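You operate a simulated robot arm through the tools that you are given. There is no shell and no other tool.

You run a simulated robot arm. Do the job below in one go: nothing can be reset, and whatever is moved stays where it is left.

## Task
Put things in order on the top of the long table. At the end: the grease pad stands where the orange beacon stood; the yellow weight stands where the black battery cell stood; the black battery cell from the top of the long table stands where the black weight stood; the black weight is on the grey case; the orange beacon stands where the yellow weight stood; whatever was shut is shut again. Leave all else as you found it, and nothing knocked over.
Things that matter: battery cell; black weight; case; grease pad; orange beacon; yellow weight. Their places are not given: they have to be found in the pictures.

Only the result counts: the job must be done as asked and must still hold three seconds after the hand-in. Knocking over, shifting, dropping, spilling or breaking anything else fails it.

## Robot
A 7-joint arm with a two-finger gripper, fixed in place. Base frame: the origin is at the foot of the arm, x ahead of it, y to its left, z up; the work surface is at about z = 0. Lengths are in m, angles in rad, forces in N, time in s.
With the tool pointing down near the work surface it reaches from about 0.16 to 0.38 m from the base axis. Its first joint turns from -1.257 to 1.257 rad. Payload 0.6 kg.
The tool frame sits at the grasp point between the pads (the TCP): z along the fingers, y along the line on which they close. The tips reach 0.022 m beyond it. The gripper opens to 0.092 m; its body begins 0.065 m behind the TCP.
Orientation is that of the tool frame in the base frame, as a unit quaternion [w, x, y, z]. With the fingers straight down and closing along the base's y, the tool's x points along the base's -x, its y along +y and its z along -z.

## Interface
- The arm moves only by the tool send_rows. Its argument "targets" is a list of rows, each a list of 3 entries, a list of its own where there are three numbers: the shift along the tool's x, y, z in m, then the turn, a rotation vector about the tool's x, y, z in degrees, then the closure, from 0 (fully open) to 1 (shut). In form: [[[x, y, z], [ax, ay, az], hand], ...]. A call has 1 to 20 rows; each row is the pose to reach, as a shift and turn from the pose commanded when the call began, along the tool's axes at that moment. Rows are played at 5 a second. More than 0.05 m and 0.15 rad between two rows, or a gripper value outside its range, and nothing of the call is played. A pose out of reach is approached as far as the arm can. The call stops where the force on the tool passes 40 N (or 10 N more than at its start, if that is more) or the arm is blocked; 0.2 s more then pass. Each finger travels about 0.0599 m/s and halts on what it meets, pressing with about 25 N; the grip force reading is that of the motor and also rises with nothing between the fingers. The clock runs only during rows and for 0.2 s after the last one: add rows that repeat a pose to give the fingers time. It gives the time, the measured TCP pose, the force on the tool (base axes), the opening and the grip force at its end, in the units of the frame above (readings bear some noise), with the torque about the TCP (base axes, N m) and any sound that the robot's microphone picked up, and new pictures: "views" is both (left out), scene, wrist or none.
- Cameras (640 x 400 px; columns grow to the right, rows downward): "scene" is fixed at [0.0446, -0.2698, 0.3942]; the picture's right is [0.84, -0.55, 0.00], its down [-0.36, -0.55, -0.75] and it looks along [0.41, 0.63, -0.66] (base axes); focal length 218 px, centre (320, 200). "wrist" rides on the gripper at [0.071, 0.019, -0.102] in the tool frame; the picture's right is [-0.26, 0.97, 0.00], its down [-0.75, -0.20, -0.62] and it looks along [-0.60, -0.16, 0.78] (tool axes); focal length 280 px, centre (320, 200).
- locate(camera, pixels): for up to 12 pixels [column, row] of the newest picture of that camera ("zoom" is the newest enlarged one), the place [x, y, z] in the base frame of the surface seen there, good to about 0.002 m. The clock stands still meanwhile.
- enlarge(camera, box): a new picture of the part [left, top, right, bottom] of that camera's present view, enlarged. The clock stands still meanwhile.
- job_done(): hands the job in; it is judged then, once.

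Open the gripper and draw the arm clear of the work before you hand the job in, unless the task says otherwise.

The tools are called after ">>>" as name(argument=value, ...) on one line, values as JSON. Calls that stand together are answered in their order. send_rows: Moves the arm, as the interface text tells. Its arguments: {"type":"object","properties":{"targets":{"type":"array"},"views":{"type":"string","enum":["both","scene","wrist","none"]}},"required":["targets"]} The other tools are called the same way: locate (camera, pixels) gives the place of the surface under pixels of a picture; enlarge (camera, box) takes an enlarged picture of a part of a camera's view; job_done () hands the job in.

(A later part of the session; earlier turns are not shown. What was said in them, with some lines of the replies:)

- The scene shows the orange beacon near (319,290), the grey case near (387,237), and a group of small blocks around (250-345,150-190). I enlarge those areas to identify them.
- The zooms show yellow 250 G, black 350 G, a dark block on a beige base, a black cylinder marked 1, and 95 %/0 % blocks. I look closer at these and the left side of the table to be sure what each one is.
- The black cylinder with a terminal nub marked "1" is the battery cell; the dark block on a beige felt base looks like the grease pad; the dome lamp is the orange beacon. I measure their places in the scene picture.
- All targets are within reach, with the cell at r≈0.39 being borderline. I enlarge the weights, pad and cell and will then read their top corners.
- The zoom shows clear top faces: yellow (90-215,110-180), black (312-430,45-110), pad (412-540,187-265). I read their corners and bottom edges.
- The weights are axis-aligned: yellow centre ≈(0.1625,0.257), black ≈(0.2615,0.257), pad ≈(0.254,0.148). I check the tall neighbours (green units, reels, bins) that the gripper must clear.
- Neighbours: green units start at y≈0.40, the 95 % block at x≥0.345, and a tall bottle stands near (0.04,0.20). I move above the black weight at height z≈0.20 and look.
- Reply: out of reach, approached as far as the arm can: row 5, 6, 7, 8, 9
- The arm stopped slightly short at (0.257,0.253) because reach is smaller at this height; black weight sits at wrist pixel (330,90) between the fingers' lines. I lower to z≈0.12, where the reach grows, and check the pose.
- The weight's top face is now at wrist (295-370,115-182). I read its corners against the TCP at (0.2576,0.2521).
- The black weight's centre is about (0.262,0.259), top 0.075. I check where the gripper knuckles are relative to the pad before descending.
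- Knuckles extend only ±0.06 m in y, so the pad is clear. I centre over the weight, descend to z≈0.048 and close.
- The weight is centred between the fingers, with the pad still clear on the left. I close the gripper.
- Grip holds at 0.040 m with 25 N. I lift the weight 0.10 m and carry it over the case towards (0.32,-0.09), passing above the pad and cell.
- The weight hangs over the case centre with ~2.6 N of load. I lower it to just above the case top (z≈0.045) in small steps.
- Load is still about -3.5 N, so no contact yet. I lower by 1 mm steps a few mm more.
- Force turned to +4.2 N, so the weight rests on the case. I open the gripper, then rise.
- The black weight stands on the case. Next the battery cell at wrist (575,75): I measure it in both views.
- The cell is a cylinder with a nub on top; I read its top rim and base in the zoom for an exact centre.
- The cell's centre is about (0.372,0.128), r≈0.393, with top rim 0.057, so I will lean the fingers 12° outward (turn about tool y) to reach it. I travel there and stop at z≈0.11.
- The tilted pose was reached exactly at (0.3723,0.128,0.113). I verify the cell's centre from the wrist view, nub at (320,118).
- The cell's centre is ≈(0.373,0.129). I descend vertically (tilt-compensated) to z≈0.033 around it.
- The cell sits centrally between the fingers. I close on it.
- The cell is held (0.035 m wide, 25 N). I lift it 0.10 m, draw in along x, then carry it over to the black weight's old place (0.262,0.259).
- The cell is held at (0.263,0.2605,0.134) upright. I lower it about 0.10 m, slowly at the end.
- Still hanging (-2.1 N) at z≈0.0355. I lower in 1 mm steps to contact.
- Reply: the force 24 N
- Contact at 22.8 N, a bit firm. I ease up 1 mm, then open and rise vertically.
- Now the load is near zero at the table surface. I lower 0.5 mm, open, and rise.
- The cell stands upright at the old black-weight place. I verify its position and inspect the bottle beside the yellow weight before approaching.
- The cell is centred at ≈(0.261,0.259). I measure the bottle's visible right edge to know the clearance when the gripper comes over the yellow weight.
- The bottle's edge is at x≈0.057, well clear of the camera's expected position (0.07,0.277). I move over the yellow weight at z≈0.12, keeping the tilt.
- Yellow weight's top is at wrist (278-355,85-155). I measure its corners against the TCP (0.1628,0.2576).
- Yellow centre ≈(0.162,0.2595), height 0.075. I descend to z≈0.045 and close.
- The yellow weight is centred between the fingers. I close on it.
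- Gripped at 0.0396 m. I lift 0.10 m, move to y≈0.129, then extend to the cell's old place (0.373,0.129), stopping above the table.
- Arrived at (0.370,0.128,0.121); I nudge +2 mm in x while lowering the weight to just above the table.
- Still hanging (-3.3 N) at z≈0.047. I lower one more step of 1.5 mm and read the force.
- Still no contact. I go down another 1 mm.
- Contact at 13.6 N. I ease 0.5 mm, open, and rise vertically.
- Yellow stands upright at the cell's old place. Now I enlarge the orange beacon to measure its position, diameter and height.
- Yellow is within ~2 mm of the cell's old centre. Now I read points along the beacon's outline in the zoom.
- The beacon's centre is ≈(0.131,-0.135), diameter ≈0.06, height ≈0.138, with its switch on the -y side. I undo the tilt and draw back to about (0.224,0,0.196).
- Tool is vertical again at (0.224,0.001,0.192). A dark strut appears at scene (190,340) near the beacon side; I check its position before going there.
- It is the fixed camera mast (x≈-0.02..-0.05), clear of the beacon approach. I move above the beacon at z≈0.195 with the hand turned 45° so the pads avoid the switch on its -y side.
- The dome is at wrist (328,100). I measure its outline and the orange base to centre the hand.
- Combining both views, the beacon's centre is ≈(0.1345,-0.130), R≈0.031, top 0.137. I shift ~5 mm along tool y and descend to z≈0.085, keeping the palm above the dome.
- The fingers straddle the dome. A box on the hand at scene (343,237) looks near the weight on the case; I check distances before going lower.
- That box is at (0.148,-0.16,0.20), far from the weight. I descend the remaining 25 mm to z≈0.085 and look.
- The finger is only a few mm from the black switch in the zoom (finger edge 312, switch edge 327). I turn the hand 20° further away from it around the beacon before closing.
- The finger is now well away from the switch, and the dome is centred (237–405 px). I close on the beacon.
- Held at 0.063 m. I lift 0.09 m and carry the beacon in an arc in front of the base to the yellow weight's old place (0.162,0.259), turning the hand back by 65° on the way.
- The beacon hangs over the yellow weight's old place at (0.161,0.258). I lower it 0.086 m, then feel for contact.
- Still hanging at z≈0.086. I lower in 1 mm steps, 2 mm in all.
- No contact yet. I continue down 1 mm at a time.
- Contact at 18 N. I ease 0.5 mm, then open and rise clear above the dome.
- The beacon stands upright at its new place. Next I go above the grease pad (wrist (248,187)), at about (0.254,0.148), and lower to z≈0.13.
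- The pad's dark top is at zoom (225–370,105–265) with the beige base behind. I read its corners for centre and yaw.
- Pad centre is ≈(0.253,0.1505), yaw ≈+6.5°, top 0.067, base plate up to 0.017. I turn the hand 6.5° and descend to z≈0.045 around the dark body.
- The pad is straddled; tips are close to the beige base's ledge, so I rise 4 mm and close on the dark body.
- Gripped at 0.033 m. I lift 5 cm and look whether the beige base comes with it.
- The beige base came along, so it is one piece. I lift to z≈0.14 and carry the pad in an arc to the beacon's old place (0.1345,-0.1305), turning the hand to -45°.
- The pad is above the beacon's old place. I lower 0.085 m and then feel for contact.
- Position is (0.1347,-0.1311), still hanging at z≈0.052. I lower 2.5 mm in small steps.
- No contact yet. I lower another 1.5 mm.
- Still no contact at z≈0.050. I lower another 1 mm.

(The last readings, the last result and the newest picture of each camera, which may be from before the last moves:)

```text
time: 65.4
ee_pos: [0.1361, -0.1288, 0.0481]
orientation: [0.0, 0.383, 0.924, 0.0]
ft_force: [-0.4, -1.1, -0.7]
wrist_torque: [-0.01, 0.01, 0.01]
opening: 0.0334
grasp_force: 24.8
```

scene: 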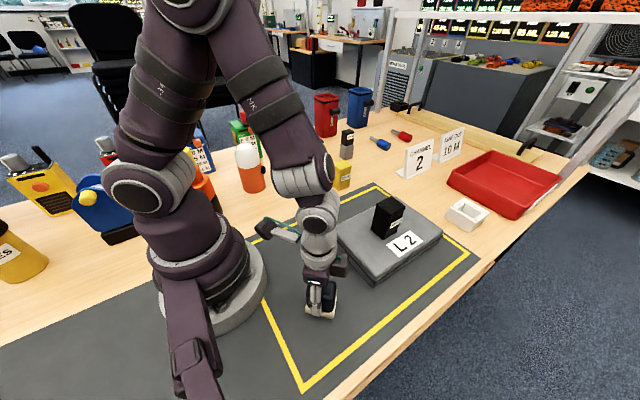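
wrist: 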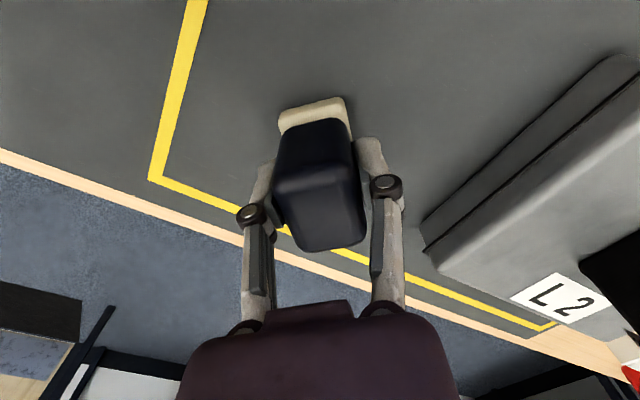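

Force is still about -1 N at z≈0.048. I lower another 1 mm.

>>> send_rows(targets=[[[0, 0, 0.0005], [0, 0, 0], 1], [[0, 0, 0.001], [0, 0, 0], 1], [[0, 0, 0.001], [0, 0, 0], 1]], views="none")

```text
time: 66.2
ee_pos: [0.1352, -0.1308, 0.0477]
orientation: [-0.001, 0.383, 0.924, 0.0]
ft_force: [-0.6, 1.7, 22.0]
wrist_torque: [0.06, -0.03, -0.02]
opening: 0.0332
grasp_force: 25.2
```

Contact at 22 N. I ease 0.7 mm, open, and rise straight up.

>>> send_rows(targets=[[[0, 0, -0.0007], [0, 0, 0], 1], [[0, 0, -0.0007], [0, 0, 0], 0.6], [[0, 0, -0.0007], [0, 0, 0], 0.3], [[0, 0, -0.0007], [0, 0, 0], 0], [[0, 0, -0.0007], [0, 0, 0], 0], [[0, 0, -0.03], [0, 0, 0], 0], [[0, 0, -0.06], [0, 0, 0], 0], [[0, 0, -0.09], [0, 0, 0], 0], [[0, 0, -0.12], [0, 0, 0], 0], [[0, 0, -0.12], [0, 0, 0], 0]])

```text
time: 68.4
ee_pos: [0.1347, -0.1311, 0.1695]
orientation: [0.0, 0.382, 0.924, 0.0]
ft_force: [-0.4, -0.4, -0.1]
wrist_torque: [0.02, 0.01, 0.01]
opening: 0.092
grasp_force: 0.0
```

scene: 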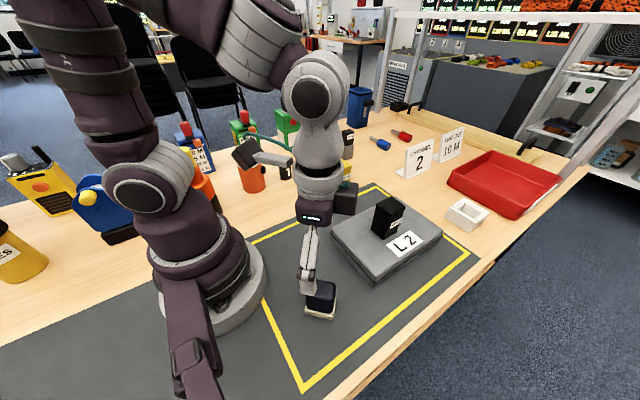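
wrist: 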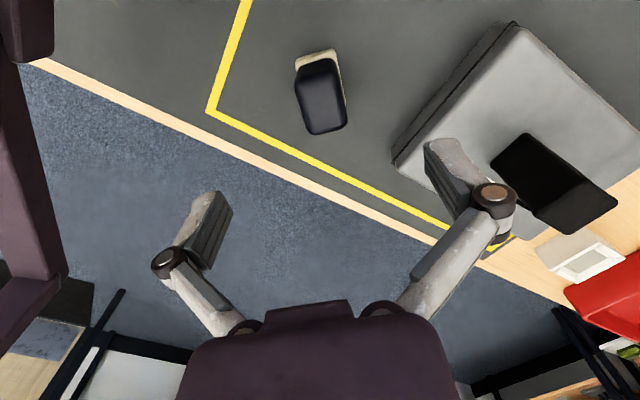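

The pad stands at the beacon's old place. I draw the arm back to its starting pose and then check everything.

>>> send_rows(targets=[[[0, 0, -0.02], [0, 0, 0], 0], [[-0.0035, 0.0247, -0.03], [0, 0, -8], 0], [[-0.0028, 0.0608, -0.05], [0, 0, -16], 0], [[0, 0.104, -0.06], [0, 0, -24], 0], [[0.0071, 0.1414, -0.07], [0, 0, -32], 0], [[0.0237, 0.1835, -0.08], [0, 0, -40], 0], [[0.0237, 0.1835, -0.08], [0, 0, -45], 0], [[0.0237, 0.1835, -0.08], [0, 0, -45], 0]])

>>> enlarge(camera="scene", box=[220, 110, 380, 220])

>>> enlarge(camera="scene", box=[260, 180, 480, 330])

```text
time: 70.2
ee_pos: [0.248, 0.0164, 0.2479]
orientation: [0.0, 0.0, 1.0, 0.0]
ft_force: [-0.6, 0.9, -0.4]
wrist_torque: [0.0, 0.02, 0.01]
opening: 0.0919
grasp_force: 0.0
```

scene: 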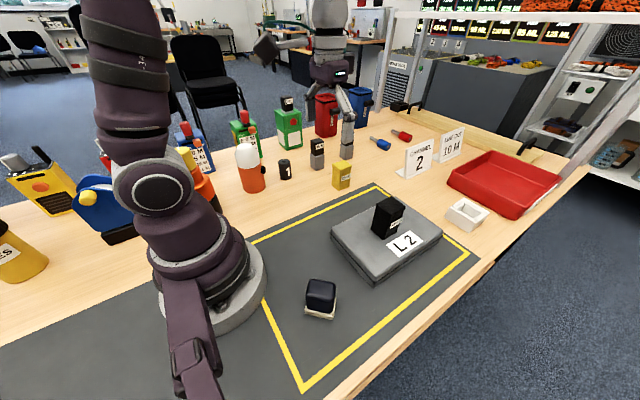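
wrist: 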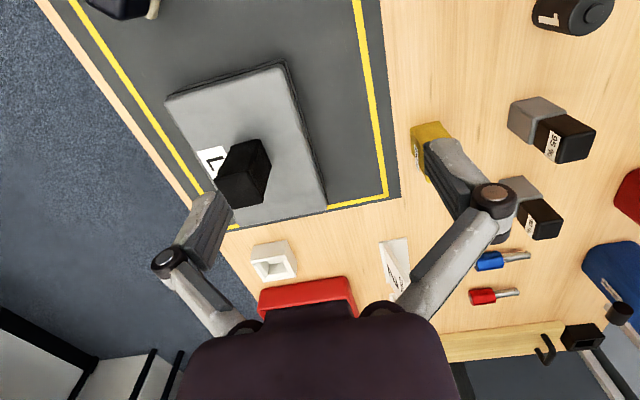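

```text
3.64 times, centred on (300, 165) of scene
```

zoom: 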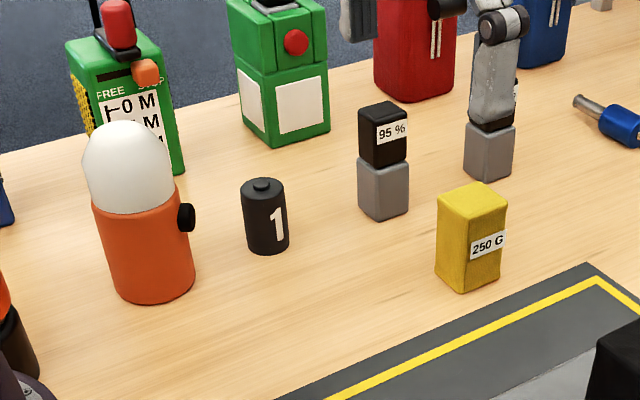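

```text
2.67 times, centred on (370, 255) of scene
```

zoom: 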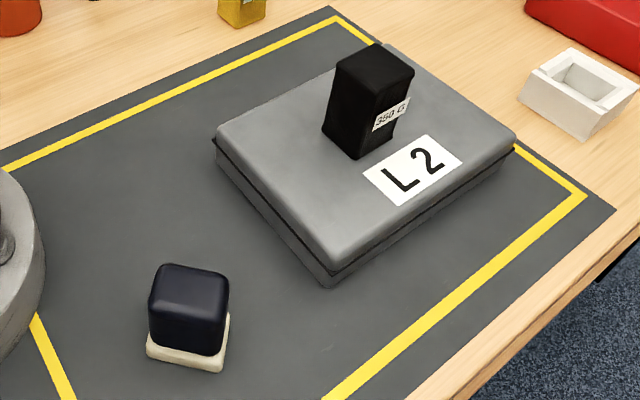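

Everything stands: beacon, cell, yellow weight in a row, black weight on the shut case, pad on the mat. I verify final positions numerically.

>>> locate(camera="scene", pixels=[[321, 285], [308, 310], [333, 318], [248, 156], [254, 190], [285, 160], [286, 178], [342, 166], [390, 203], [332, 236], [442, 234], [373, 272]])

>>> enlarge(camera="scene", box=[290, 265, 350, 325])

```text
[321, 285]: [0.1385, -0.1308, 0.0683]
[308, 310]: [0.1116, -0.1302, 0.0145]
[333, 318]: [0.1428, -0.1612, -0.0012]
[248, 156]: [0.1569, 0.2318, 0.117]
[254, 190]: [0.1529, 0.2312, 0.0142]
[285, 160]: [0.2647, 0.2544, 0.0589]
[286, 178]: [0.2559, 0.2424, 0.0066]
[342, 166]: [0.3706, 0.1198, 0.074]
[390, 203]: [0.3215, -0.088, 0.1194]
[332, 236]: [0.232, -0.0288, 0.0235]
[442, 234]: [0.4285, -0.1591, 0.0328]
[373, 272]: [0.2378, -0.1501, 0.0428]
```

```text
6.67 times, centred on (320, 295) of scene
```

zoom: 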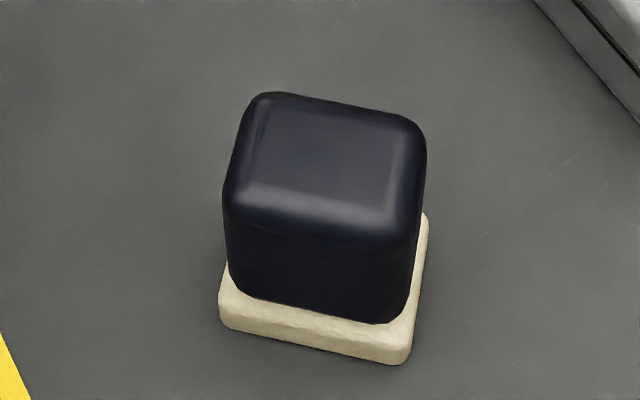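

All items are at their target places within a few millimetres, and the case is unmoved and shut. The gripper is open and the arm is clear, so I hand the job in.

>>> job_done()

```text
The job is handed in.
```

The job is handed in, and every item stands upright where you asked. By my last measurements each is within a few millimetres of its target:

| Item | Now stands | Approx. position (x, y) |
|---|---|---|
| Black weight | on the grey case | (0.32, -0.09) |
| Black battery cell | where the black weight stood | (0.261, 0.259) |
| Yellow weight | where the black battery cell stood | (0.375, 0.130) |
| Orange beacon | where the yellow weight stood | (0.162, 0.26) |
| Grease pad | where the orange beacon stood | (0.135, -0.131) |

- **Identification:** No label names the grease pad. I took it to be the dark block on the beige base; it lifted as one piece. I took the black cylinder marked "1" to be the battery cell.
- **Orientation:** The beacon and the grease pad face a different way than before, because I turned the hand while carrying them.
- **Everything else:** I never opened anything. The grey case measured within about 3 mm of where it started and is still shut. I saw nothing else moved or knocked over in the final pictures. The gripper is open and the arm is back at its starting pose.
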